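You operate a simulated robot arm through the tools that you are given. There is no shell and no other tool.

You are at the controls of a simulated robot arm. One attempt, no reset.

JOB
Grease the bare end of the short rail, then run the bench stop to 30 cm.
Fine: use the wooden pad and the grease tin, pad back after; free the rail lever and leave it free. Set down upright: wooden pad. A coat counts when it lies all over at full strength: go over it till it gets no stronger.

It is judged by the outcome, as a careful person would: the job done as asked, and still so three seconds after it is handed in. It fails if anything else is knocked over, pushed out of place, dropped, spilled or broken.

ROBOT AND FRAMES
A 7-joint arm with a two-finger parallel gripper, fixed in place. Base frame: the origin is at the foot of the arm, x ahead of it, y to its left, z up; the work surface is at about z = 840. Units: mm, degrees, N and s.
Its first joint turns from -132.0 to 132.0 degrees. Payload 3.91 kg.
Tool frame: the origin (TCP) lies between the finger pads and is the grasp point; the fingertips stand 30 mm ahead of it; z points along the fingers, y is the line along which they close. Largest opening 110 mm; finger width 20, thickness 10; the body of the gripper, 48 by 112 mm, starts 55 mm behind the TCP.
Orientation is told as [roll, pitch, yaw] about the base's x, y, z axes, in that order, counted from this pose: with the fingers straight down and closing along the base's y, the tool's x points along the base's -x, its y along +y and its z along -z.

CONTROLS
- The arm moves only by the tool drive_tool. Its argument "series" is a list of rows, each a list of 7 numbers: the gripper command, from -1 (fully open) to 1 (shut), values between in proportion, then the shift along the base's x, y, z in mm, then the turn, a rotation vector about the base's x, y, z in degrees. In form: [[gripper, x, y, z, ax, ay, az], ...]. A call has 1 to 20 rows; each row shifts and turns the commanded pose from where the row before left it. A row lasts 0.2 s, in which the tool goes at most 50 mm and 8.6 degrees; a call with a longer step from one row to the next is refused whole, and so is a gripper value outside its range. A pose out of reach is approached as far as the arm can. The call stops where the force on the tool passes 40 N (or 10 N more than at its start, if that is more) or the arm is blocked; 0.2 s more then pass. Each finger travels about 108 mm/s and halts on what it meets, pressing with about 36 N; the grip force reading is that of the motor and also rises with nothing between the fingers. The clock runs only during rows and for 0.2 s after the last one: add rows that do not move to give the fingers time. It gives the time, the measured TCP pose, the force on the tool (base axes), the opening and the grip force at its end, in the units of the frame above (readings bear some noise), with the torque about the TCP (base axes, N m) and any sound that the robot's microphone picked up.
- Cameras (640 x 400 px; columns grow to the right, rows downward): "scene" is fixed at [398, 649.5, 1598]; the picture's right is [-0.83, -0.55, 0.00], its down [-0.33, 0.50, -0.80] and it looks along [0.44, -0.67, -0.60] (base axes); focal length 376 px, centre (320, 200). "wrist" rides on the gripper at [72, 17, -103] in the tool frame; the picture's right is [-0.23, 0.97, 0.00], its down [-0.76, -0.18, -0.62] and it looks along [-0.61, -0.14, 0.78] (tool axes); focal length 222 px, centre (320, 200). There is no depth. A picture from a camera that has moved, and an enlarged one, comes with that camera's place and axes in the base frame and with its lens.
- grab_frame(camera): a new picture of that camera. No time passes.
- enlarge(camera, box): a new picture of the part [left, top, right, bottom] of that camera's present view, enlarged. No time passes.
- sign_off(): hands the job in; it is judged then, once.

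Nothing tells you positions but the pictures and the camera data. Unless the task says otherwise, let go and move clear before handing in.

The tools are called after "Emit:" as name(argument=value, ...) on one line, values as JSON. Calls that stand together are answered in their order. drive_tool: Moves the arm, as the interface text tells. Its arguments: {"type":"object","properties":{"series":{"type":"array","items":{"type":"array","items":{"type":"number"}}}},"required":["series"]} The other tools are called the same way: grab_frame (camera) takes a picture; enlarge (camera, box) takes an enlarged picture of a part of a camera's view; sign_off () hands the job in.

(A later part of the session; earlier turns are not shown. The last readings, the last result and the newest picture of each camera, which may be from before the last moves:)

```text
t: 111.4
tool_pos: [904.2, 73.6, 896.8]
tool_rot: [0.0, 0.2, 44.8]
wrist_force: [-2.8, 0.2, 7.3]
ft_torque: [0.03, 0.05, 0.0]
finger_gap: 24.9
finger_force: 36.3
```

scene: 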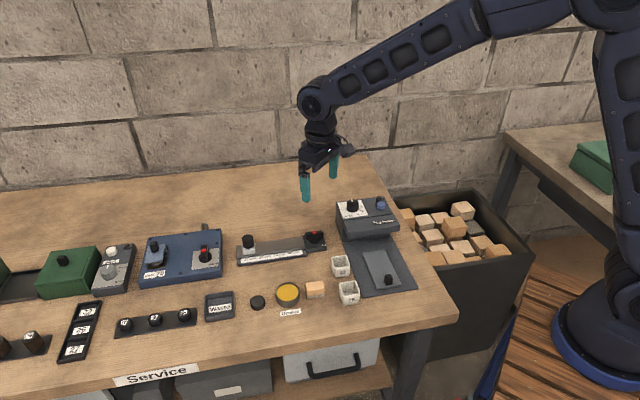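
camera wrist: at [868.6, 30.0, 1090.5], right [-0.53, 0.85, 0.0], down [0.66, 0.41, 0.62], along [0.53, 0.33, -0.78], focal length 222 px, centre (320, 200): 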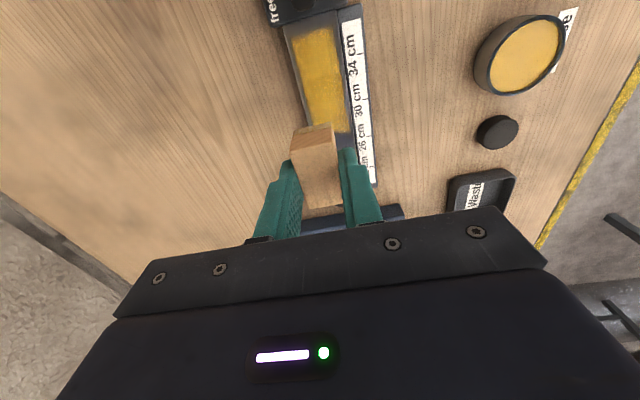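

Contact. Short strokes about the middle, front lane.

Emit:
drive_tool(series=[[1, 3, 3, 0, 0, 0, 0], [1, 3, 3, 0, 0, 0, 0], [1, 3, 3, 0, 0, 0, 0], [1, -3, -3, 0, 0, 0, 0], [1, -3, -3, 0, 0, 0, 0], [1, -3, -3, 0, 0, 0, 0], [1, -3, -3, 0, 0, 0, 0], [1, -3, -3, 0, 0, 0, 0], [1, -3, -3, 0, 0, 0, 0], [1, 3, 3, 0, 0, 0, 0], [1, 3, 3, 0, 0, 0, 0], [1, 3, 3, 0, 0, 0, 0], [1, 0, 0, 0, 0, 0, 0]])

```text
t: 114.2
tool_pos: [902.3, 72.0, 897.2]
tool_rot: [-0.1, 0.2, 44.8]
wrist_force: [-8.2, -9.2, 28.2]
ft_torque: [-0.32, 0.22, 0.03]
finger_gap: 24.6
finger_force: 36.5
```

Emit:
drive_tool(series=[[1, 0, 0, 0.5, 0, 0, 0], [1, 3.2, -3.2, 0, 0, 0, 0], [1, 3.3, -3.3, 0, 0, 0, 0], [1, 3.3, -3.3, 0, 0, 0, 0], [1, 3.2, -3.2, 0, 0, 0, 0], [1, 0, 0, 0, 0, 0, 0]])

Emit:
enlarge(camera="scene", box=[260, 230, 310, 261])

```text
t: 115.6
tool_pos: [916.1, 58.1, 896.9]
tool_rot: [-0.1, 0.2, 44.9]
wrist_force: [-5.6, 12.2, 36.0]
ft_torque: [0.42, 0.17, -0.01]
finger_gap: 24.7
finger_force: 36.0
```

```text
12.80 times, centred on (285, 246) of scene
camera zoom: at [398.0, 649.5, 1598.0], right [-0.83, -0.55, 0.0], down [-0.33, 0.5, -0.8], along [0.44, -0.67, -0.6], focal length 4813 px, centre (768, -382)
```

zoom: 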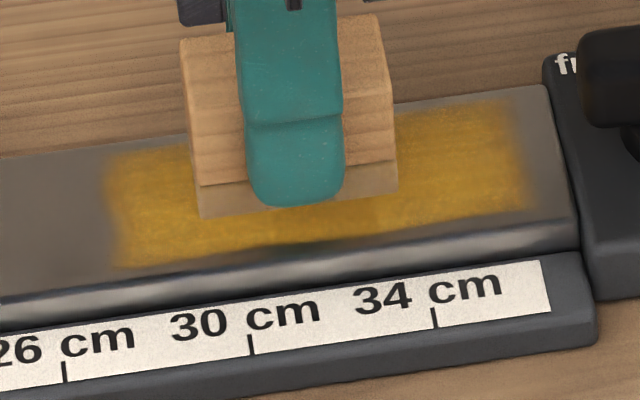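

Emit:
drive_tool(series=[[1, 0, 0, 0.9, 0, 0, 0], [1, 0.7, -0.7, 0, 0, 0, 0], [1, 3, 3, 0, 0, 0, 0], [1, 3, 3, 0, 0, 0, 0], [1, 3, 3, 0, 0, 0, 0], [1, -3, -3, 0, 0, 0, 0], [1, -3, -3, 0, 0, 0, 0], [1, -3, -3, 0, 0, 0, 0], [1, -3, -3, 0, 0, 0, 0], [1, -3, -3, 0, 0, 0, 0], [1, -3, -3, 0, 0, 0, 0], [1, 3, 3, 0, 0, 0, 0], [1, 3, 3, 0, 0, 0, 0], [1, 3, 3, 0, 0, 0, 0], [1, 0, 0, 0, 0, 0, 0]])

Emit:
enlarge(camera="wrist", box=[220, 20, 420, 220])

```text
t: 118.8
tool_pos: [917.4, 57.1, 898.0]
tool_rot: [0.0, 0.3, 44.8]
wrist_force: [0.0, 0.1, -0.4]
ft_torque: [0.02, -0.01, -0.03]
finger_gap: 25.1
finger_force: 36.1
```

```text
2.00 times, centred on (320, 120) of wrist
camera zoom: at [856.0, 18.6, 1002.4], right [-0.53, 0.85, 0.0], down [0.67, 0.41, 0.62], along [0.53, 0.33, -0.78], focal length 444 px, centre (320, 360)
```

zoom: 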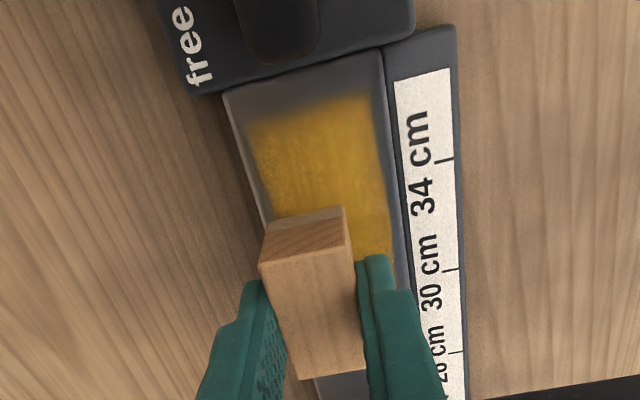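

Emit:
drive_tool(series=[[1, 0, 0, -0.7, 0, 0, 0], [1, 0, 0, 0, 0, 0, 0]])

```text
t: 119.4
tool_pos: [916.7, 58.6, 897.7]
tool_rot: [0.0, 0.3, 44.8]
wrist_force: [0.2, -0.8, -0.8]
ft_torque: [-0.03, 0.02, -0.01]
finger_gap: 24.9
finger_force: 36.2
```

Emit:
drive_tool(series=[[1, 0, 0, -0.7, 0, 0, 0], [1, 0, 0, -0.3, 0, 0, 0], [1, 0, 0, 0, 0, 0, 0]])

```text
t: 120.2
tool_pos: [918.5, 58.2, 898.2]
tool_rot: [0.0, 0.2, 45.0]
wrist_force: [2.3, 4.9, 22.0]
ft_torque: [0.13, 0.04, -0.01]
finger_gap: 24.9
finger_force: 36.5
```

Emit:
drive_tool(series=[[1, 3, 3, 0.2, 0, 0, 0], [1, 3, 3, 0, 0, 0, 0], [1, 3, 3, 0, 0, 0, 0], [1, -3, -3, 0, 0, 0, 0], [1, -3, -3, 0, 0, 0, 0], [1, -3, -3, 0, 0, 0, 0], [1, -3, -3, 0, 0, 0, 0], [1, -3, -3, 0, 0, 0, 0], [1, -3, -3, 0, 0, 0, 0], [1, -3, -3, 0, 0, 0, 0], [1, -3, -3, 0, 0, 0, 0], [1, 0, 0, 0, 0, 0, 0]])

Emit:
enlarge(camera="scene", box=[260, 230, 310, 261])

```text
t: 122.8
tool_pos: [902.5, 42.7, 896.8]
tool_rot: [-0.1, 0.1, 44.7]
wrist_force: [8.0, 7.9, 33.9]
ft_torque: [0.27, -0.26, -0.02]
finger_gap: 24.7
finger_force: 36.0
```

```text
12.80 times, centred on (285, 246) of scene
camera zoom: at [398.0, 649.5, 1598.0], right [-0.83, -0.55, 0.0], down [-0.33, 0.5, -0.8], along [0.44, -0.67, -0.6], focal length 4813 px, centre (768, -382)
```

zoom: 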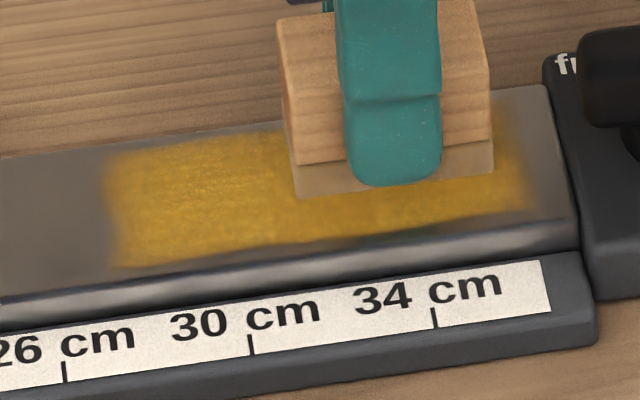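

Emit:
drive_tool(series=[[1, 0, 0, 15, 0, 0, 0], [1, 0, 0, 35, 0, 0, 0], [1, 12, 27, 40, 0, 0, 0], [1, 12.8, 28.2, 0, 0, 0, 0], [1, 0, 0, 0, 0, 0, 0]])

Emit:
enlarge(camera="scene", box=[260, 230, 310, 261])

Emit:
enlarge(camera="wrist", box=[260, 0, 380, 160])

```text
t: 124.0
tool_pos: [927.3, 97.9, 984.3]
tool_rot: [-0.1, 0.2, 44.9]
wrist_force: [-0.8, 0.2, -1.2]
ft_torque: [0.0, 0.01, 0.04]
finger_gap: 24.7
finger_force: 36.0
```

```text
12.80 times, centred on (285, 246) of scene
camera zoom: at [398.0, 649.5, 1598.0], right [-0.83, -0.55, 0.0], down [-0.33, 0.5, -0.8], along [0.44, -0.67, -0.6], focal length 4813 px, centre (768, -382)
```

zoom: 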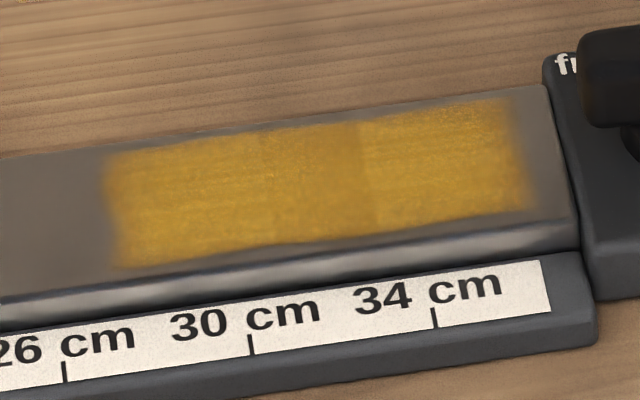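

```text
2.50 times, centred on (320, 80) of wrist
camera zoom: at [863.7, 57.8, 1088.1], right [-0.53, 0.85, 0.0], down [0.67, 0.41, 0.62], along [0.53, 0.33, -0.78], focal length 555 px, centre (320, 500)
```

zoom: 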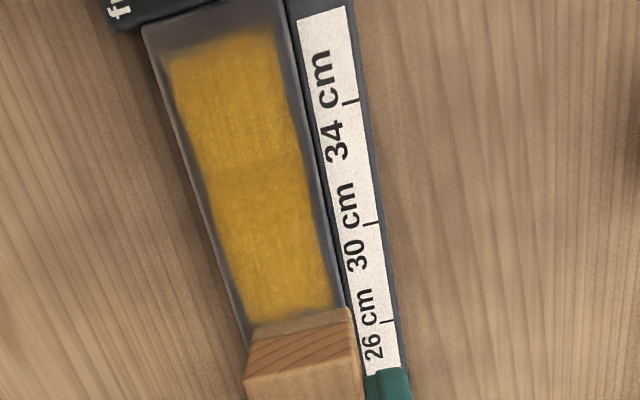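

Emit:
enlarge(camera="scene", box=[266, 236, 304, 254])

Emit:
enlarge(camera="wrist", box=[285, 0, 365, 70])

Emit:
enlarge(camera="wrist", box=[285, 60, 365, 130])

```text
16.00 times, centred on (285, 245) of scene
camera zoom: at [398.0, 649.5, 1598.0], right [-0.83, -0.55, 0.0], down [-0.33, 0.5, -0.8], along [0.44, -0.67, -0.6], focal length 6017 px, centre (880, -520)
```

zoom: 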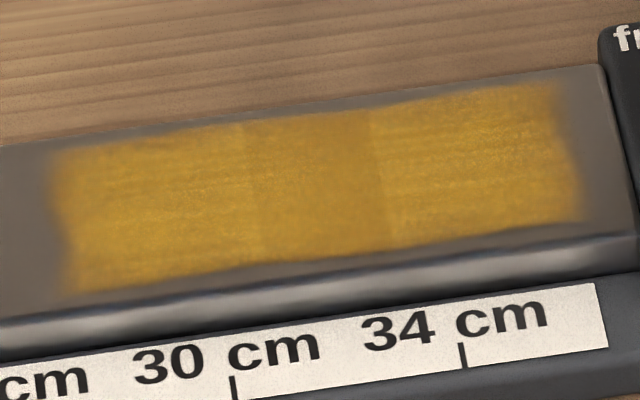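

```text
5.71 times, centred on (325, 35) of wrist
camera zoom: at [863.7, 57.8, 1088.1], right [-0.53, 0.85, 0.0], down [0.67, 0.41, 0.62], along [0.53, 0.33, -0.78], focal length 1269 px, centre (291, 1143)
```

zoom: 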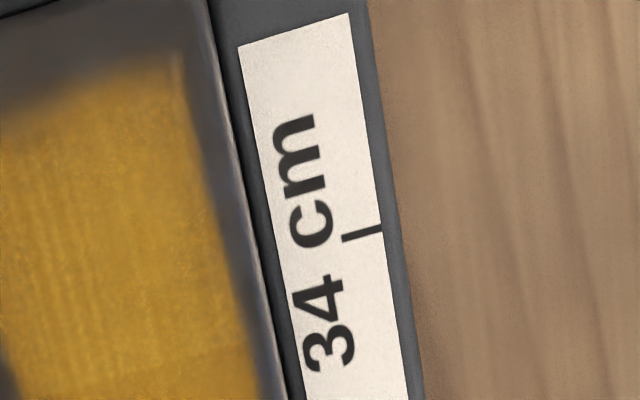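

```text
5.71 times, centred on (325, 95) of wrist
camera zoom: at [863.7, 57.8, 1088.1], right [-0.53, 0.85, 0.0], down [0.67, 0.41, 0.62], along [0.53, 0.33, -0.78], focal length 1269 px, centre (291, 800)
```

zoom: 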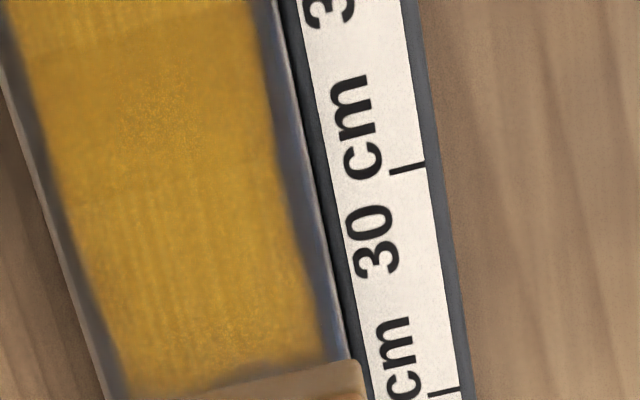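

The pattern hasn't changed despite a fresh load and much rubbing of the middle; the darker band looks like a rendering overlap. To be sure, one more full round over both lanes including the ends.

Emit:
drive_tool(series=[[1, 0, 0, -40, 0, 0, 0], [1, 0, 0, -30, 0, 0, 0], [1, 0, 0, -13, 0, 0, 0], [1, 0, 0, -3, 0, 0, 0], [1, 0, 0, 0, 0, 0, 0]])

Emit:
enlarge(camera="scene", box=[240, 225, 300, 265])

```text
t: 125.2
tool_pos: [925.8, 98.5, 900.6]
tool_rot: [0.0, 0.2, 44.9]
wrist_force: [0.1, 0.3, -0.5]
ft_torque: [-0.01, 0.05, 0.01]
finger_gap: 24.7
finger_force: 35.9
```

```text
10.00 times, centred on (270, 245) of scene
camera zoom: at [398.0, 649.5, 1598.0], right [-0.83, -0.55, 0.0], down [-0.33, 0.5, -0.8], along [0.44, -0.67, -0.6], focal length 3760 px, centre (820, -250)
```

zoom: 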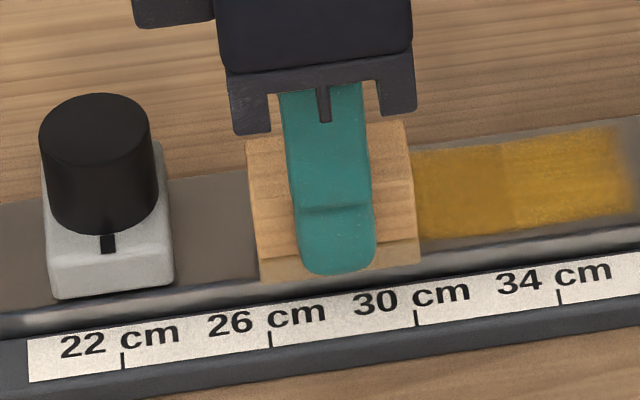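

Emit:
drive_tool(series=[[1, 0, 0, -1.5, 0, 0, 0], [1, 0, 0, -1, 0, 0, 0], [1, 0, 0, -0.7, 0, 0, 0], [1, 0, 0, 0, 0, 0, 0]])

```text
t: 126.2
tool_pos: [925.8, 96.3, 897.2]
tool_rot: [-0.1, 0.3, 44.8]
wrist_force: [-2.8, -1.1, 12.8]
ft_torque: [-0.04, 0.11, -0.06]
finger_gap: 24.7
finger_force: 35.3
```

Emit:
drive_tool(series=[[1, 3, 3, 0, 0, 0, 0], [1, 3, 3, 0, 0, 0, 0], [1, -3, -3, 0, 0, 0, 0], [1, -3, -3, 0, 0, 0, 0], [1, -3, -3, 0, 0, 0, 0], [1, -3, -3, 0, 0, 0, 0], [1, -3, -3, 0, 0, 0, 0], [1, -3, -3, 0, 0, 0, 0], [1, -3, -3, 0, 0, 0, 0], [1, -3, -3, 0, 0, 0, 0], [1, -3, -3, 0, 0, 0, 0], [1, 0, 0, 0, 0, 0, 0]])

```text
t: 128.8
tool_pos: [906.4, 77.7, 897.7]
tool_rot: [0.0, 0.2, 44.8]
wrist_force: [0.3, 0.5, 1.4]
ft_torque: [0.04, -0.03, 0.03]
finger_gap: 24.6
finger_force: 36.0
```

Emit:
drive_tool(series=[[1, 0, 0, -0.5, 0, 0, 0], [1, -3, -3, 0, 0, 0, 0], [1, -3, -3, 0, 0, 0, 0], [1, -3, -3, 0, 0, 0, 0], [1, -3, -3, 0, 0, 0, 0], [1, -3, -3, 0, 0, 0, 0], [1, -3, -3, 0, 0, 0, 0], [1, -3, -3, 0, 0, 0, 0], [1, -3, -3, 0, 0, 0, 0], [1, -3, -3, 0, 0, 0, 0], [1, 0, 0, 0, 0, 0, 0]])

```text
t: 131.2
tool_pos: [879.0, 50.8, 898.1]
tool_rot: [0.0, 0.1, 44.9]
wrist_force: [3.7, 6.9, 21.0]
ft_torque: [0.23, -0.14, 0.02]
finger_gap: 24.6
finger_force: 36.0
```

Emit:
drive_tool(series=[[1, -1.5, -1.5, 0.4, 0, 0, 0], [1, 3.2, -3.2, 0, 0, 0, 0], [1, 3.3, -3.3, 0, 0, 0, 0], [1, 3.3, -3.3, 0, 0, 0, 0], [1, 3.2, -3.2, 0.2, 0, 0, 0], [1, 3, 3, 0, 0, 0, 0], [1, 3, 3, 0, 0, 0, 0], [1, 3, 3, 0, 0, 0, 0], [1, 3, 3, 0, 0, 0, 0], [1, 3, 3, 0, 0, 0, 0], [1, 0, 0, 0, 0, 0, 0]])

```text
t: 133.6
tool_pos: [907.0, 50.6, 897.2]
tool_rot: [0.0, 0.2, 44.9]
wrist_force: [0.0, -0.1, -0.2]
ft_torque: [0.0, 0.01, -0.01]
finger_gap: 24.9
finger_force: 36.0
```

Emit:
drive_tool(series=[[1, 0, 0, -0.6, 0, 0, 0], [1, 0, 0, -0.4, 0, 0, 0], [1, 0, 0, 0, 0, 0, 0]])

```text
t: 134.4
tool_pos: [906.7, 50.8, 897.9]
tool_rot: [0.0, 0.2, 44.8]
wrist_force: [-3.1, -1.8, 12.8]
ft_torque: [-0.04, 0.13, 0.01]
finger_gap: 24.8
finger_force: 36.1
```

Emit:
drive_tool(series=[[1, -3, -3, 0, 0, 0, 0], [1, -3, -3, 0, 0, 0, 0], [1, -3, -3, 0, 0, 0, 0], [1, -3, -3, 0, 0, 0, 0], [1, -3, -3, 0, 0, 0, 0], [1, 0, 0, 0, 0, 0, 0]])

```text
t: 135.8
tool_pos: [891.5, 34.4, 897.4]
tool_rot: [0.0, 0.3, 44.7]
wrist_force: [3.4, 1.9, 15.7]
ft_torque: [0.08, -0.13, -0.01]
finger_gap: 24.7
finger_force: 35.8
```

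Emit:
drive_tool(series=[[1, 3, 3, 0, 0, 0, 0], [1, 3, 3, 0, 0, 0, 0], [1, 3, 3, 0, 0, 0, 0], [1, 3, 3, 0, 0, 0, 0], [1, 3, 3, 0, 0, 0, 0], [1, 3, 3, 0, 0, 0, 0], [1, 3, 3, 0, 0, 0, 0], [1, 3, 3, 0, 0, 0, 0], [1, 0, 0, 0, 0, 0, 0]])

```text
t: 137.8
tool_pos: [914.3, 58.9, 897.3]
tool_rot: [0.0, 0.1, 44.8]
wrist_force: [-6.2, -5.6, 23.4]
ft_torque: [-0.23, 0.19, 0.03]
finger_gap: 24.6
finger_force: 36.0
```

Emit:
drive_tool(series=[[1, 3, 3, 0.2, 0, 0, 0], [1, 3, 3, 0, 0, 0, 0], [1, 3, 3, 0, 0, 0, 0], [1, 3, 3, 0, 0, 0, 0], [1, 3, 3, 0, 0, 0, 0], [1, 3, 3, 0, 0, 0, 0], [1, 3, 3, 0, 0, 0, 0], [1, 3, 3, 0, 0, 0, 0], [1, 0, 0, 0, 0, 0, 0]])

```text
t: 139.8
tool_pos: [939.9, 84.1, 896.8]
tool_rot: [-0.2, 0.3, 44.8]
wrist_force: [-3.8, -5.7, 18.2]
ft_torque: [-0.2, 0.09, -0.01]
finger_gap: 24.7
finger_force: 35.8
```

Good continuous contact through that lane. Lifting to compare the coat again.

Emit:
drive_tool(series=[[1, 0, 0, 10, 0, 0, 0], [1, 0, 0, 35, 0, 0, 0], [1, -6, 7, 45, 0, 0, 0], [1, -6.5, 7, 0, 0, 0, 0], [1, 0, 0, 0, 0, 0, 0]])

Emit:
enlarge(camera="scene", box=[260, 230, 310, 261])

Emit:
enlarge(camera="scene", box=[266, 236, 304, 254])

Emit:
enlarge(camera="wrist", box=[260, 0, 380, 160])

```text
t: 141.0
tool_pos: [927.1, 96.6, 985.7]
tool_rot: [0.0, 0.1, 44.9]
wrist_force: [0.3, 0.0, -1.3]
ft_torque: [-0.01, -0.01, 0.02]
finger_gap: 24.8
finger_force: 36.0
```

```text
12.80 times, centred on (285, 246) of scene
camera zoom: at [398.0, 649.5, 1598.0], right [-0.83, -0.55, 0.0], down [-0.33, 0.5, -0.8], along [0.44, -0.67, -0.6], focal length 4813 px, centre (768, -382)
```

zoom: 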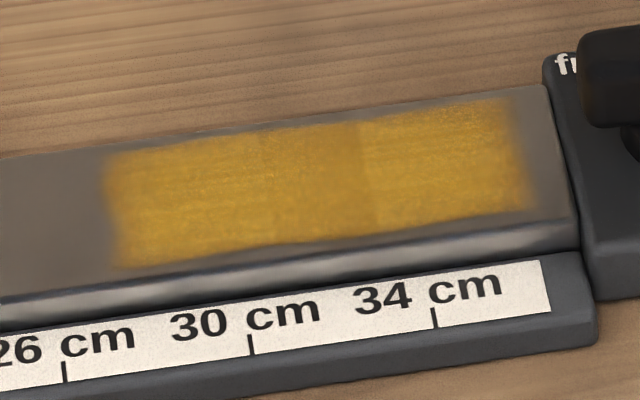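

```text
16.00 times, centred on (285, 245) of scene
camera zoom: at [398.0, 649.5, 1598.0], right [-0.83, -0.55, 0.0], down [-0.33, 0.5, -0.8], along [0.44, -0.67, -0.6], focal length 6017 px, centre (880, -520)
```

zoom: 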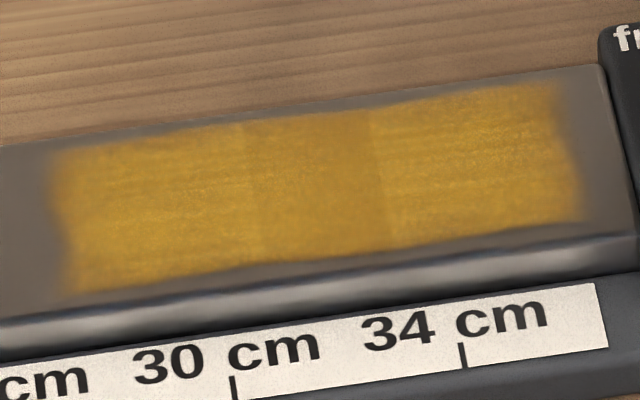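

```text
2.50 times, centred on (320, 80) of wrist
camera zoom: at [865.6, 56.9, 1089.6], right [-0.53, 0.85, 0.0], down [0.67, 0.41, 0.62], along [0.53, 0.33, -0.78], focal length 555 px, centre (320, 500)
```

zoom: 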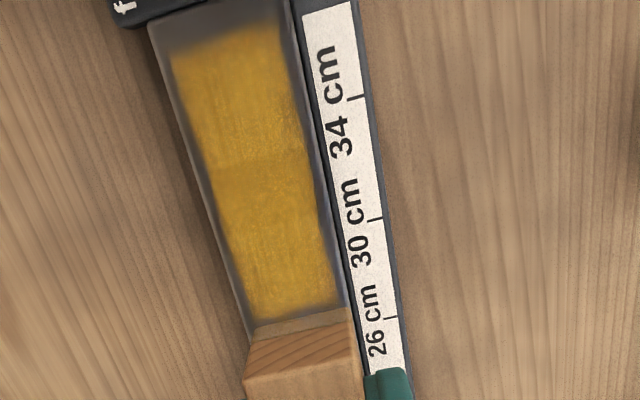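

No change at all, so the coat is at full strength. Now I'll carry the pad back to its original spot at about (747,146).

Emit:
drive_tool(series=[[1, -36, 9.8, -5, 0, 0, 0], [1, -36, 9.8, -10, 0, 0, 0], [1, -36, 9.8, -10, 0, 0, 0], [1, -36, 9.8, -10, 0, 0, 0], [1, -36, 9.8, -11, 0, 0, 0], [1, 0, 0, -20, 0, 0, 0], [1, 0, 0, -20, 0, 0, 0], [1, 0, 0, 0, 0, 0, 0], [1, 0, 0, 0, 0, 0, 0]])

Emit:
enlarge(camera="scene", box=[245, 270, 335, 325])

Emit:
enlarge(camera="wrist", box=[220, 50, 420, 210])

```text
t: 143.0
tool_pos: [747.0, 146.8, 902.1]
tool_rot: [-0.1, 0.2, 44.9]
wrist_force: [-0.1, -0.4, -1.1]
ft_torque: [0.01, -0.02, 0.02]
finger_gap: 25.0
finger_force: 36.0
```

```text
7.11 times, centred on (290, 298) of scene
camera zoom: at [398.0, 649.5, 1598.0], right [-0.83, -0.55, 0.0], down [-0.33, 0.5, -0.8], along [0.44, -0.67, -0.6], focal length 2674 px, centre (533, -493)
```

zoom: 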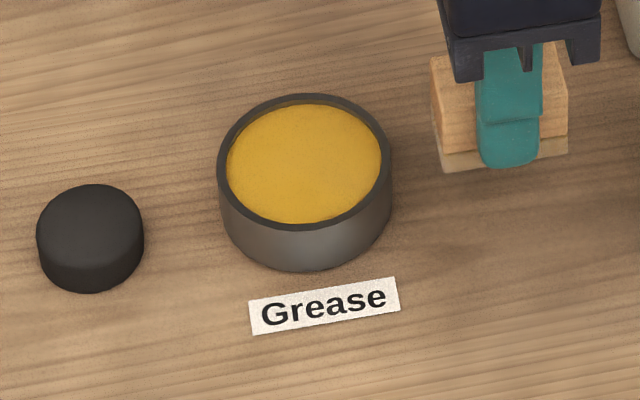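

```text
2.50 times, centred on (320, 130) of wrist
camera zoom: at [684.4, 107.3, 1005.4], right [-0.53, 0.85, 0.0], down [0.67, 0.41, 0.62], along [0.53, 0.33, -0.78], focal length 555 px, centre (320, 375)
```

zoom: 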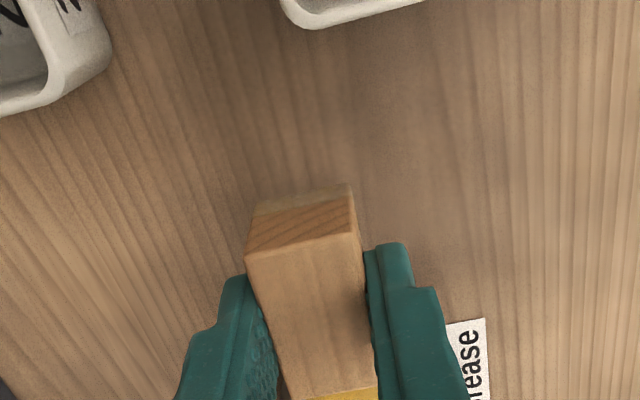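

Emit:
drive_tool(series=[[1, 0.5, -0.7, -8, 0, 0, 0], [1, 0, 0, -8, 0, 0, 0], [1, 0, 0, -3, 0, 0, 0], [1, 0, 0, 0, 0, 0, 0]])

Emit:
enlarge(camera="scene", box=[245, 270, 335, 325])

```text
t: 144.0
tool_pos: [747.3, 147.0, 880.7]
tool_rot: [-0.1, 0.2, 44.8]
wrist_force: [0.3, -0.2, -0.1]
ft_torque: [0.0, 0.03, 0.0]
finger_gap: 25.0
finger_force: 36.0
```

```text
7.11 times, centred on (290, 298) of scene
camera zoom: at [398.0, 649.5, 1598.0], right [-0.83, -0.55, 0.0], down [-0.33, 0.5, -0.8], along [0.44, -0.67, -0.6], focal length 2674 px, centre (533, -493)
```

zoom: 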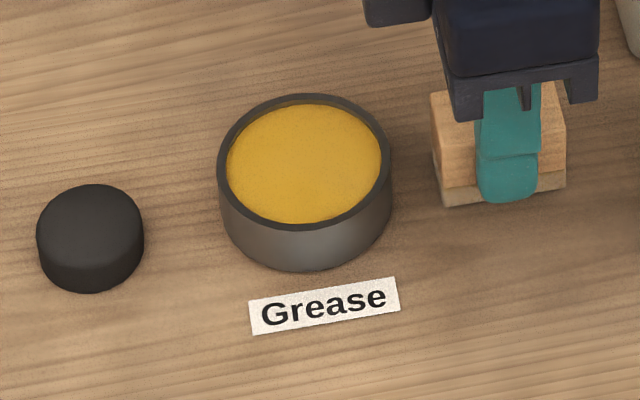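

Emit:
drive_tool(series=[[1, 0, 0, -1, 0, 0, 0], [1, 0, 0, -0.7, 0, 0, 0], [1, 0, 0, 0, 0, 0, 0]])

```text
t: 144.8
tool_pos: [747.9, 146.2, 880.2]
tool_rot: [0.0, 0.2, 44.8]
wrist_force: [-1.6, -0.6, 4.1]
ft_torque: [0.02, -0.02, -0.05]
finger_gap: 24.9
finger_force: 35.5
```

The pad is on the table, so I'll open gently and rise clear.

Emit:
drive_tool(series=[[0.5, 0, 0, 0, 0, 0, 0], [0.3, 0, 0, 0, 0, 0, 0], [0.1, 0, 0, 0, 0, 0, 0], [0.0, 0, 0, 0, 0, 0, 0], [0.0, 0, 0, 10, 0, 0, 0], [0.0, 0, 0, 30, 0, 0, 0], [0.0, 0, 0, 40, 0, 0, 0], [0.0, 0, 0, 0, 0, 0, 0]])

Emit:
enlarge(camera="scene", box=[245, 270, 335, 325])

Emit:
grab_frame(camera="wrist")

```text
t: 146.6
tool_pos: [746.4, 147.7, 959.4]
tool_rot: [0.0, 0.1, 44.8]
wrist_force: [0.0, -0.6, -0.3]
ft_torque: [-0.04, 0.02, -0.01]
finger_gap: 55.0
finger_force: 0.0
```

```text
7.11 times, centred on (290, 298) of scene
camera zoom: at [398.0, 649.5, 1598.0], right [-0.83, -0.55, 0.0], down [-0.33, 0.5, -0.8], along [0.44, -0.67, -0.6], focal length 2674 px, centre (533, -493)
```

zoom: 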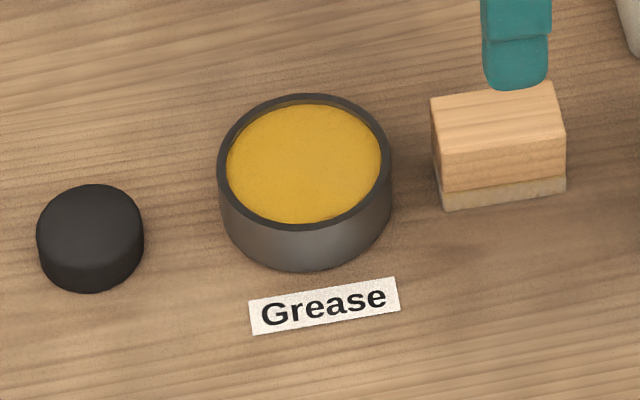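

```text
taken
camera wrist: at [684.6, 107.6, 1062.6], right [-0.53, 0.85, 0.0], down [0.67, 0.41, 0.62], along [0.53, 0.33, -0.78], focal length 222 px, centre (320, 200)
```

wrist: 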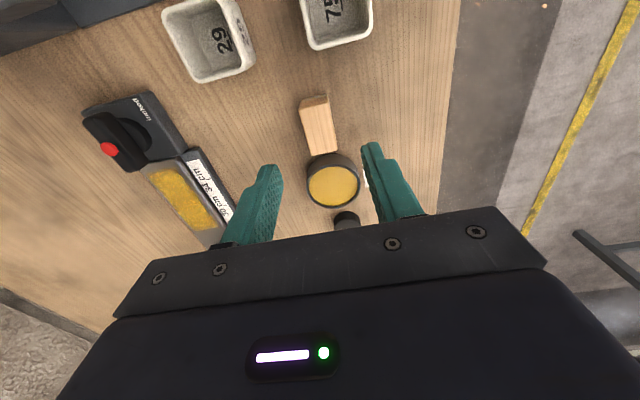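

The pad is back precisely where it was. Next is the lever at about (847,0): I'll hover above it with the fingers straddling the bar's sides.

Emit:
drive_tool(series=[[0.0, 20, -29.4, 0, 0, 0, 0], [0.0, 20, -29.4, 0, 0, 0, 0], [0.0, 20, -29.4, 0, 0, 0, 0], [0.0, 20, -29.4, 0, 0, 0, 0], [0.0, 20, -29.6, 0, 0, 0, 0], [0.0, 0, 0, -10, 0, 0, 0], [0.0, 0, 0, 0, 0, 0, 0], [0.0, 0, 0, 0, 0, 0, 0]])

Emit:
grab_frame(camera="wrist")

Emit:
enlarge(camera="wrist", box=[240, 90, 400, 220])

Emit:
enlarge(camera="scene", box=[280, 200, 350, 260])

```text
t: 148.4
tool_pos: [846.7, 0.9, 952.2]
tool_rot: [-0.1, 0.3, 44.8]
wrist_force: [0.0, -0.6, -0.9]
ft_torque: [-0.02, -0.02, 0.04]
finger_gap: 55.0
finger_force: 0.0
```

```text
taken
camera wrist: at [785.5, -38.8, 1055.6], right [-0.53, 0.85, 0.0], down [0.67, 0.41, 0.62], along [0.53, 0.33, -0.78], focal length 222 px, centre (320, 200)
```

wrist: 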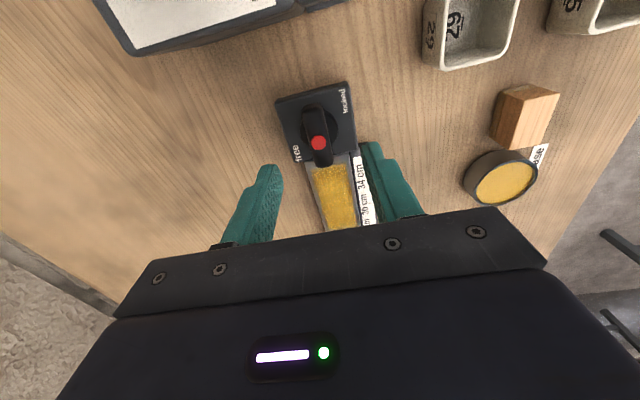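

```text
3.08 times, centred on (320, 155) of wrist
camera zoom: at [785.5, -38.8, 1055.6], right [-0.53, 0.85, 0.0], down [0.67, 0.41, 0.62], along [0.53, 0.33, -0.78], focal length 684 px, centre (320, 338)
```

zoom: 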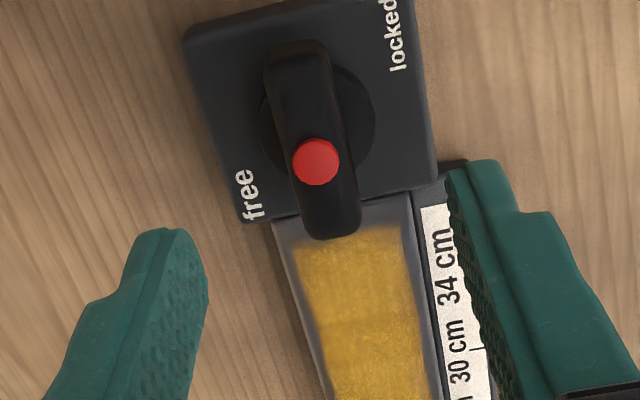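

```text
6.67 times, centred on (315, 230) of scene
camera zoom: at [398.0, 649.5, 1598.0], right [-0.83, -0.55, 0.0], down [-0.33, 0.5, -0.8], along [0.44, -0.67, -0.6], focal length 2507 px, centre (353, 0)
```

zoom: 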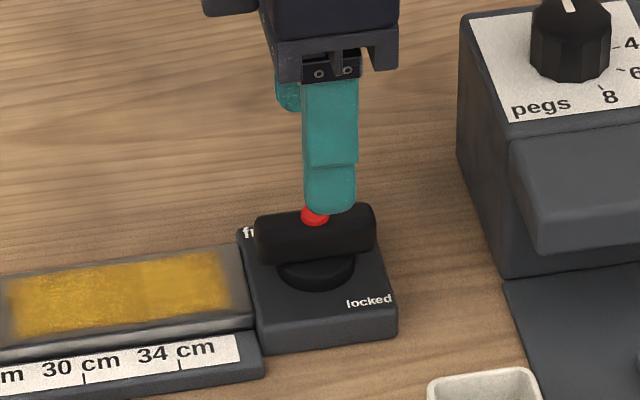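

The tool is centred over the lever bar (about 17 mm wide). I'll lower so the fingertips reach about the bar's mid-height and check.

Emit:
drive_tool(series=[[0.0, 0, 0, -15, 0, 0, 0], [0.0, 0, 0, -15, 0, 0, 0], [0.0, 0, 0, -8, 0, 0, 0], [0.0, 0, 0, 0, 0, 0, 0]])

Emit:
enlarge(camera="scene", box=[290, 215, 340, 255])

Emit:
enlarge(camera="wrist", box=[240, 90, 400, 220])

```text
t: 149.4
tool_pos: [847.0, 0.4, 912.5]
tool_rot: [0.0, 0.2, 44.8]
wrist_force: [-0.6, -0.1, 0.6]
ft_torque: [-0.02, -0.03, -0.03]
finger_gap: 55.0
finger_force: 0.0
```

```text
10.00 times, centred on (315, 235) of scene
camera zoom: at [398.0, 649.5, 1598.0], right [-0.83, -0.55, 0.0], down [-0.33, 0.5, -0.8], along [0.44, -0.67, -0.6], focal length 3760 px, centre (370, -150)
```

zoom: 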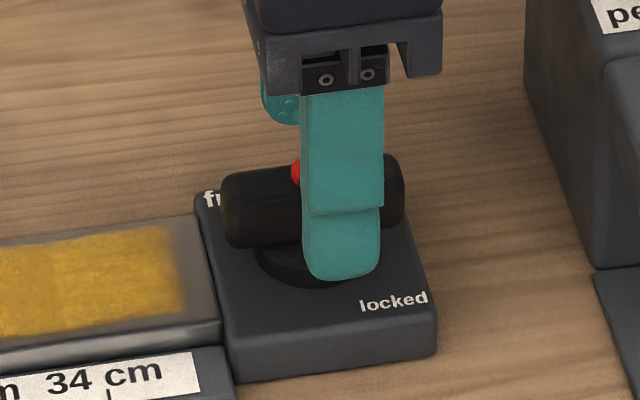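

```text
3.08 times, centred on (320, 155) of wrist
camera zoom: at [784.3, -40.0, 1015.5], right [-0.53, 0.85, 0.0], down [0.67, 0.41, 0.62], along [0.53, 0.33, -0.78], focal length 684 px, centre (320, 338)
```

zoom: 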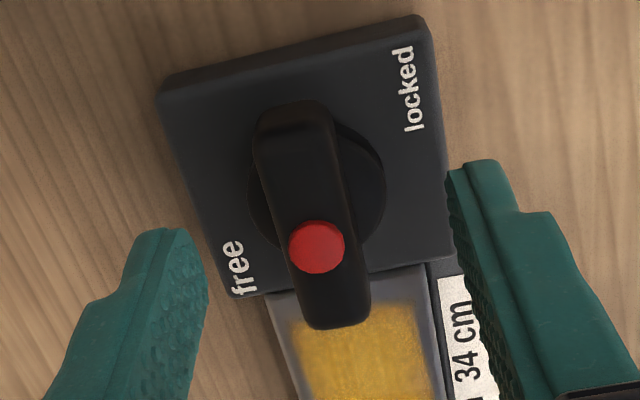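

Fingers flank the bar above the boss. I'll lower 2 mm more and close on it.

Emit:
drive_tool(series=[[0.0, 0, 0, -2, 0, 0, 0], [0.3, 0, 0, 0, 0, 0, 0], [0.5, 0, 0, 0, 0, 0, 0], [0.7, 0, 0, 0, 0, 0, 0], [1, 0, 0, 0, 0, 0, 0], [1, 0, 0, 0, 0, 0, 0]])

Emit:
enlarge(camera="scene", box=[290, 215, 340, 255])

```text
t: 150.8
tool_pos: [848.5, -1.4, 909.6]
tool_rot: [0.1, 0.2, 44.9]
wrist_force: [6.8, -4.4, -1.1]
ft_torque: [-0.1, -0.21, 0.16]
finger_gap: 16.6
finger_force: 45.0
```

```text
10.00 times, centred on (315, 235) of scene
camera zoom: at [398.0, 649.5, 1598.0], right [-0.83, -0.55, 0.0], down [-0.33, 0.5, -0.8], along [0.44, -0.67, -0.6], focal length 3760 px, centre (370, -150)
```

zoom: 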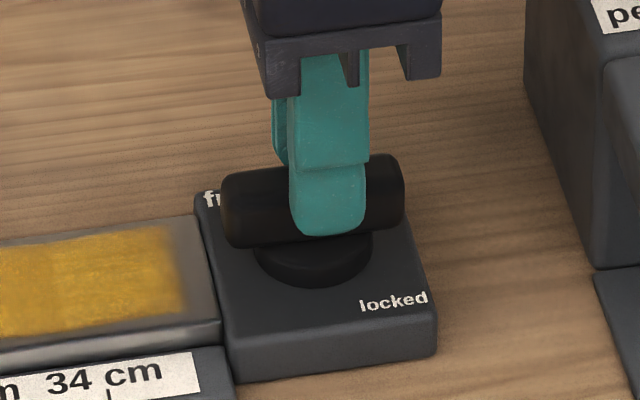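

Gripped (16.6 mm). I'll turn a few degrees counter-clockwise and read the torque to learn which way it yields.

Emit:
drive_tool(series=[[1, 0.3, -0.3, 0, 0, 0, 3], [1, 0, 0, 0, 0, 0, 3], [1, 0, 0, 0, 0, 0, 0]])

Emit:
enlarge(camera="scene", box=[290, 215, 340, 255])

```text
t: 151.6
tool_pos: [847.4, -0.8, 909.8]
tool_rot: [0.0, 0.2, 50.9]
wrist_force: [12.2, 2.1, -1.9]
ft_torque: [-0.25, -0.14, 0.01]
finger_gap: 16.8
finger_force: 44.8
```

```text
10.00 times, centred on (315, 235) of scene
camera zoom: at [398.0, 649.5, 1598.0], right [-0.83, -0.55, 0.0], down [-0.33, 0.5, -0.8], along [0.44, -0.67, -0.6], focal length 3760 px, centre (370, -150)
```

zoom: 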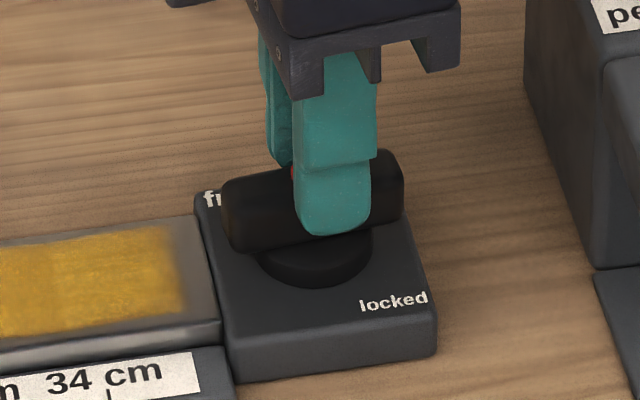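

It turns freely counter-clockwise. Continuing in that direction, watching torque.

Emit:
drive_tool(series=[[1, 0.5, 0.1, 0, 0, 0, 6], [1, 0, 0, 0, 0, 0, 6], [1, 0, 0, 0, 0, 0, 6], [1, 0, 0, 0, 0, 0, 6], [1, 0, 0, 0, 0, 0, 0]])

Emit:
enlarge(camera="scene", box=[290, 215, 340, 255])

```text
t: 152.8
tool_pos: [848.6, -1.9, 910.0]
tool_rot: [-0.1, 0.2, 75.0]
wrist_force: [16.2, -3.9, 2.6]
ft_torque: [-0.24, -0.38, -0.04]
finger_gap: 17.1
finger_force: 45.2
```

```text
10.00 times, centred on (315, 235) of scene
camera zoom: at [398.0, 649.5, 1598.0], right [-0.83, -0.55, 0.0], down [-0.33, 0.5, -0.8], along [0.44, -0.67, -0.6], focal length 3760 px, centre (370, -150)
```

zoom: 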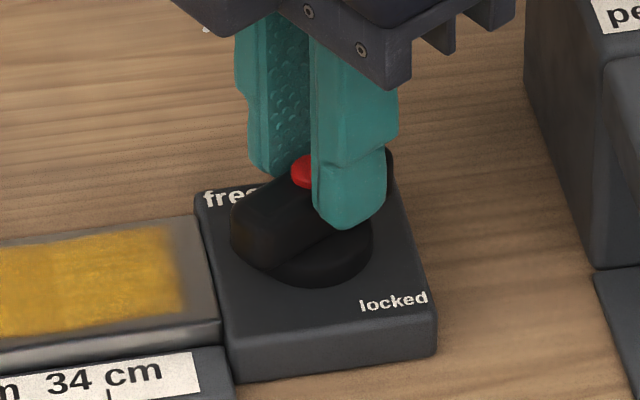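

Emit:
drive_tool(series=[[1, 0.7, -0.2, 0, 0, 0, 6], [1, 0, 0, 0, 0, 0, 6], [1, 0, 0, 0, 0, 0, 6], [1, 0, 0, 0, 0, 0, 6], [1, 0, 0, 0, 0, 0, 0]])

Emit:
enlarge(camera="scene", box=[290, 215, 340, 255])

```text
t: 154.0
tool_pos: [849.9, -2.2, 909.6]
tool_rot: [0.0, 0.2, 99.0]
wrist_force: [0.5, -9.0, -1.5]
ft_torque: [-0.19, -0.02, 0.0]
finger_gap: 17.0
finger_force: 44.9
```

```text
10.00 times, centred on (315, 235) of scene
camera zoom: at [398.0, 649.5, 1598.0], right [-0.83, -0.55, 0.0], down [-0.33, 0.5, -0.8], along [0.44, -0.67, -0.6], focal length 3760 px, centre (370, -150)
```

zoom: 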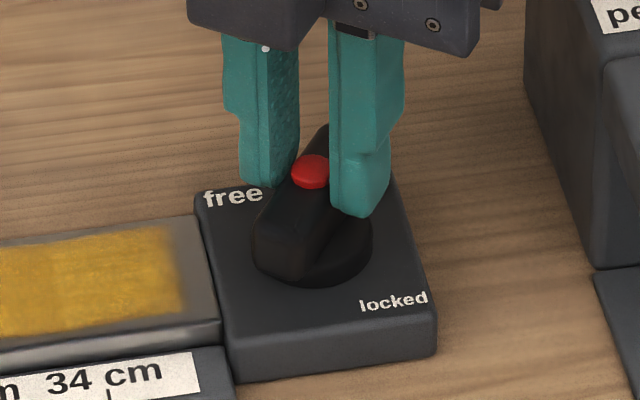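

Emit:
drive_tool(series=[[1, 0, -0.4, 0, 0, 0, 6], [1, 0, 0, 0, 0, 0, 6], [1, 0, 0, 0, 0, 0, 6], [1, 0, 0, 0, 0, 0, 6], [1, 0, 0, 0, 0, 0, 0]])

Emit:
enlarge(camera="scene", box=[290, 215, 340, 255])

```text
t: 155.2
tool_pos: [849.7, -1.8, 910.2]
tool_rot: [-0.1, 0.2, 123.0]
wrist_force: [19.6, 1.8, -25.1]
ft_torque: [0.58, -0.18, -0.04]
finger_gap: 17.0
finger_force: 45.1
```

```text
10.00 times, centred on (315, 235) of scene
camera zoom: at [398.0, 649.5, 1598.0], right [-0.83, -0.55, 0.0], down [-0.33, 0.5, -0.8], along [0.44, -0.67, -0.6], focal length 3760 px, centre (370, -150)
```

zoom: 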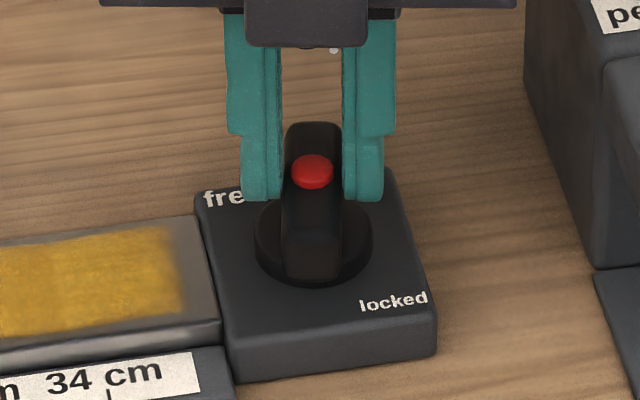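

Emit:
grab_frame(camera="scene")

Emit:
grab_frame(camera="wrist")

```text
taken
```

scene: 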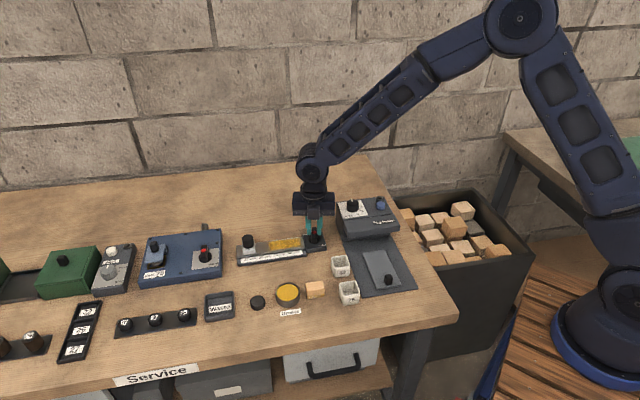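

```text
taken
camera wrist: at [875.1, -72.0, 1013.6], right [-0.94, -0.34, 0.0], down [-0.27, 0.74, 0.62], along [-0.21, 0.58, -0.78], focal length 222 px, centre (320, 200)
```

wrist: 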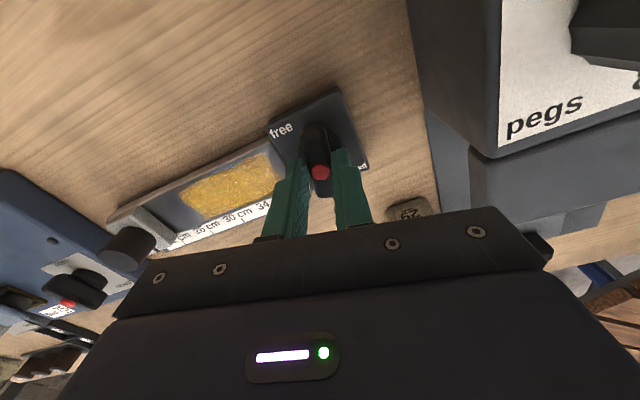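

Emit:
drive_tool(series=[[1, 0.5, 0, -0.6, 0, 0, 0], [1, 0, 0, 0, 0, 0, 6], [1, 0, 0, 0, 0, 0, 5], [1, 0, 0, 0, 0, 0, 0]])

Emit:
enlarge(camera="scene", box=[290, 215, 340, 255])

```text
t: 156.2
tool_pos: [848.9, -0.6, 910.3]
tool_rot: [0.0, 0.3, 133.8]
wrist_force: [9.0, 3.4, -4.8]
ft_torque: [0.25, 0.02, 0.01]
finger_gap: 17.0
finger_force: 44.6
```

```text
10.00 times, centred on (315, 235) of scene
camera zoom: at [398.0, 649.5, 1598.0], right [-0.83, -0.55, 0.0], down [-0.33, 0.5, -0.8], along [0.44, -0.67, -0.6], focal length 3760 px, centre (370, -150)
```

zoom: 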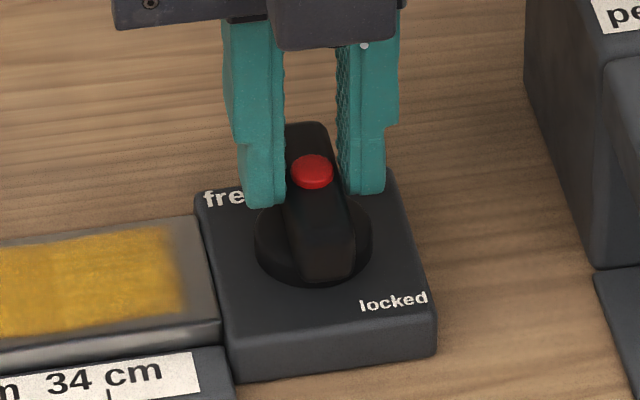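

It's now perpendicular to the rail with no resistance yet. I'll turn slightly further to feel whether this is the end stop.

Emit:
drive_tool(series=[[1, 0, 0, 0, 0, 0, 3], [1, 0, 0, 0, 0, 0, 0]])

```text
t: 156.8
tool_pos: [848.5, -1.5, 909.9]
tool_rot: [-0.2, 0.1, 136.6]
wrist_force: [18.6, 11.4, -6.8]
ft_torque: [0.75, 0.19, -1.05]
finger_gap: 17.1
finger_force: 44.6
```

A firm end stop at 90°, so the lever is at the opposite end of its travel: free. I'll relieve the torque, release and look.

Emit:
drive_tool(series=[[1, 0, 0, 0, 0, 0, -1.5], [0.6, 0, 0, 0, 0, 0, 0], [0.3, 0, 0, 0, 0, 0, 0], [0.2, 0, 0, 0, 0, 0, 0], [0.2, 0, 0, 0, 0, 0, 0], [0.2, 0, 0, 20, 0, 0, 0], [0.2, 0, 0, 40, 0, 0, 0], [0.2, 0, 0, 40, 0, 0, 0], [0.2, 0, 0, 0, 0, 0, 0]])

Emit:
enlarge(camera="scene", box=[290, 215, 340, 255])

Emit:
enlarge(camera="scene", box=[230, 215, 330, 275])

```text
t: 158.8
tool_pos: [851.3, -2.2, 1008.6]
tool_rot: [0.0, 0.2, 135.3]
wrist_force: [-0.4, 0.6, -0.5]
ft_torque: [-0.01, 0.01, -0.02]
finger_gap: 43.7
finger_force: 0.0
```

```text
10.00 times, centred on (315, 235) of scene
camera zoom: at [398.0, 649.5, 1598.0], right [-0.83, -0.55, 0.0], down [-0.33, 0.5, -0.8], along [0.44, -0.67, -0.6], focal length 3760 px, centre (370, -150)
```

zoom: 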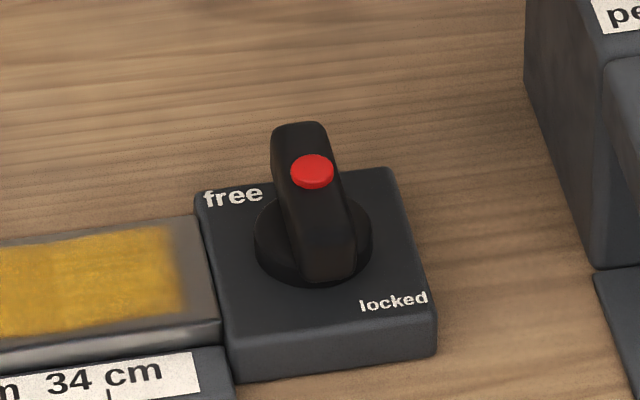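

```text
6.40 times, centred on (280, 245) of scene
camera zoom: at [398.0, 649.5, 1598.0], right [-0.83, -0.55, 0.0], down [-0.33, 0.5, -0.8], along [0.44, -0.67, -0.6], focal length 2407 px, centre (576, -88)
```

zoom: 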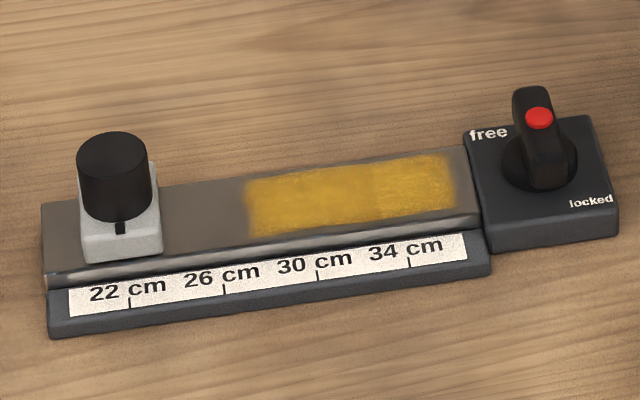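

The lever is free (perpendicular to the rail). Now I'll turn the tool back to 45° and travel toward the stop knob near (980,132), staying high.

Emit:
drive_tool(series=[[0.0, 9, 10.2, 0, 0, 0, -8.2], [0.0, 9, 10.2, 0, 0, 0, -8.2], [0.0, 9, 10.2, 0, 0, 0, -8.2], [0.0, 9, 10.2, 0, 0, 0, -8.2], [0.0, 9, 10.2, 0, 0, 0, -8.2], [0.0, 9, 10.2, 0, 0, 0, -8.2], [0.0, 9, 10.2, 0, 0, 0, -8.2], [0.0, 9, 10.2, 0, 0, 0, -8.2], [0.0, 9, 10.2, 0, 0, 0, -8.2], [0.0, 9, 10.2, 0, 0, 0, -8.2], [0.0, 9, 10.2, 0, 0, 0, -8.3], [0.0, 0, 0, 0, 0, 0, 0]])

Emit:
grab_frame(camera="wrist")

Emit:
enlarge(camera="wrist", box=[240, 100, 400, 230])

```text
t: 161.4
tool_pos: [947.9, 111.2, 1009.4]
tool_rot: [0.0, 0.2, 44.8]
wrist_force: [-0.4, -0.1, -0.5]
ft_torque: [0.0, 0.02, 0.0]
finger_gap: 54.8
finger_force: 0.0
```

```text
taken
camera wrist: at [885.8, 71.8, 1113.1], right [-0.53, 0.85, 0.0], down [0.67, 0.41, 0.62], along [0.53, 0.33, -0.78], focal length 222 px, centre (320, 200)
```

wrist: 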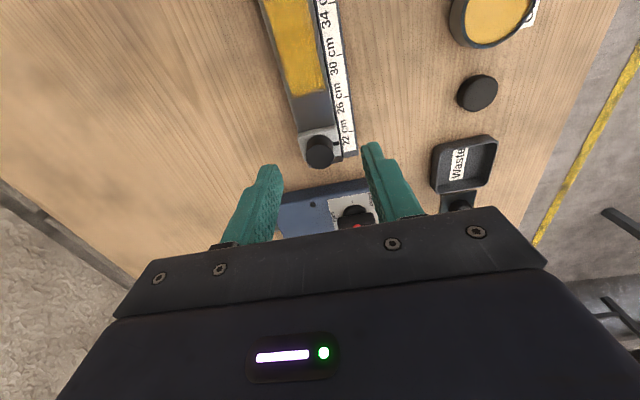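

```text
3.08 times, centred on (320, 165) of wrist
camera zoom: at [885.8, 71.8, 1113.1], right [-0.53, 0.85, 0.0], down [0.67, 0.41, 0.62], along [0.53, 0.33, -0.78], focal length 684 px, centre (320, 308)
```

zoom: 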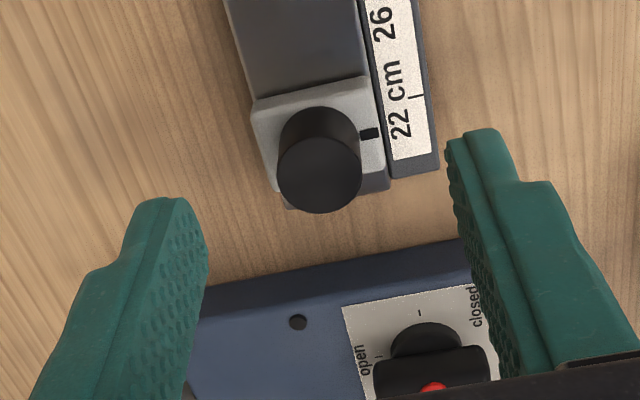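

The stop's pointer reads exactly 22 cm, and the knob sits near (978.5,131), at the edge of reach. I'll lean the tool 12° outward along the rail and approach above the knob.

Emit:
drive_tool(series=[[0.0, 5, 3, 0, 4.24, -4.24, 0], [0.0, 5, 3, 0, 4.24, -4.24, 0], [0.0, 9, 5.5, -15, 0, 0, 0], [0.0, 8.9, 5.4, -15, 0, 0, 0], [0.0, 0, 0, -20, 0, 0, 0], [0.0, 0, 0, 0, 0, 0, 0], [0.0, 0, 0, 0, 0, 0, 0]])

Emit:
grab_frame(camera="wrist")

Emit:
enlarge(camera="scene", box=[215, 200, 295, 270])

```text
t: 163.0
tool_pos: [974.6, 129.3, 957.4]
tool_rot: [0.0, -11.7, 45.0]
wrist_force: [0.1, -0.1, -0.1]
ft_torque: [0.01, -0.03, 0.0]
finger_gap: 55.2
finger_force: 0.1
```

```text
taken
camera wrist: at [898.1, 74.9, 1044.8], right [-0.53, 0.85, 0.05], down [0.56, 0.31, 0.77], along [0.63, 0.43, -0.64], focal length 222 px, centre (320, 200)
```

wrist: 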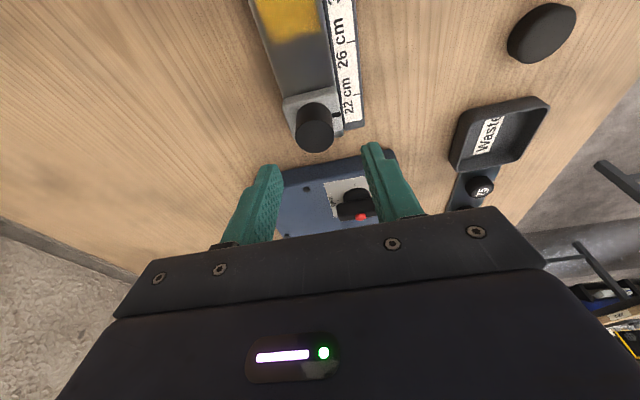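

```text
5.71 times, centred on (255, 235) of scene
camera zoom: at [398.0, 649.5, 1598.0], right [-0.83, -0.55, 0.0], down [-0.33, 0.5, -0.8], along [0.44, -0.67, -0.6], focal length 2149 px, centre (691, 0)
```

zoom: 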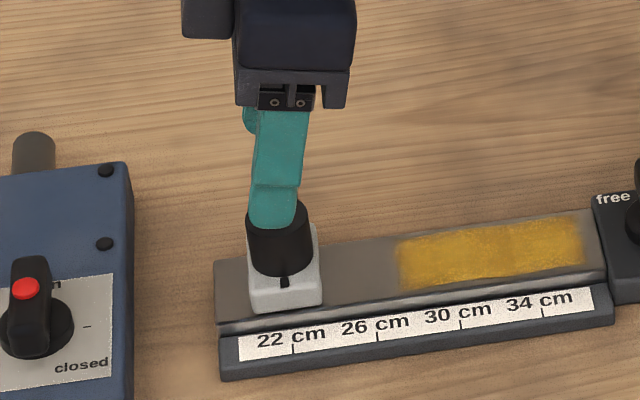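

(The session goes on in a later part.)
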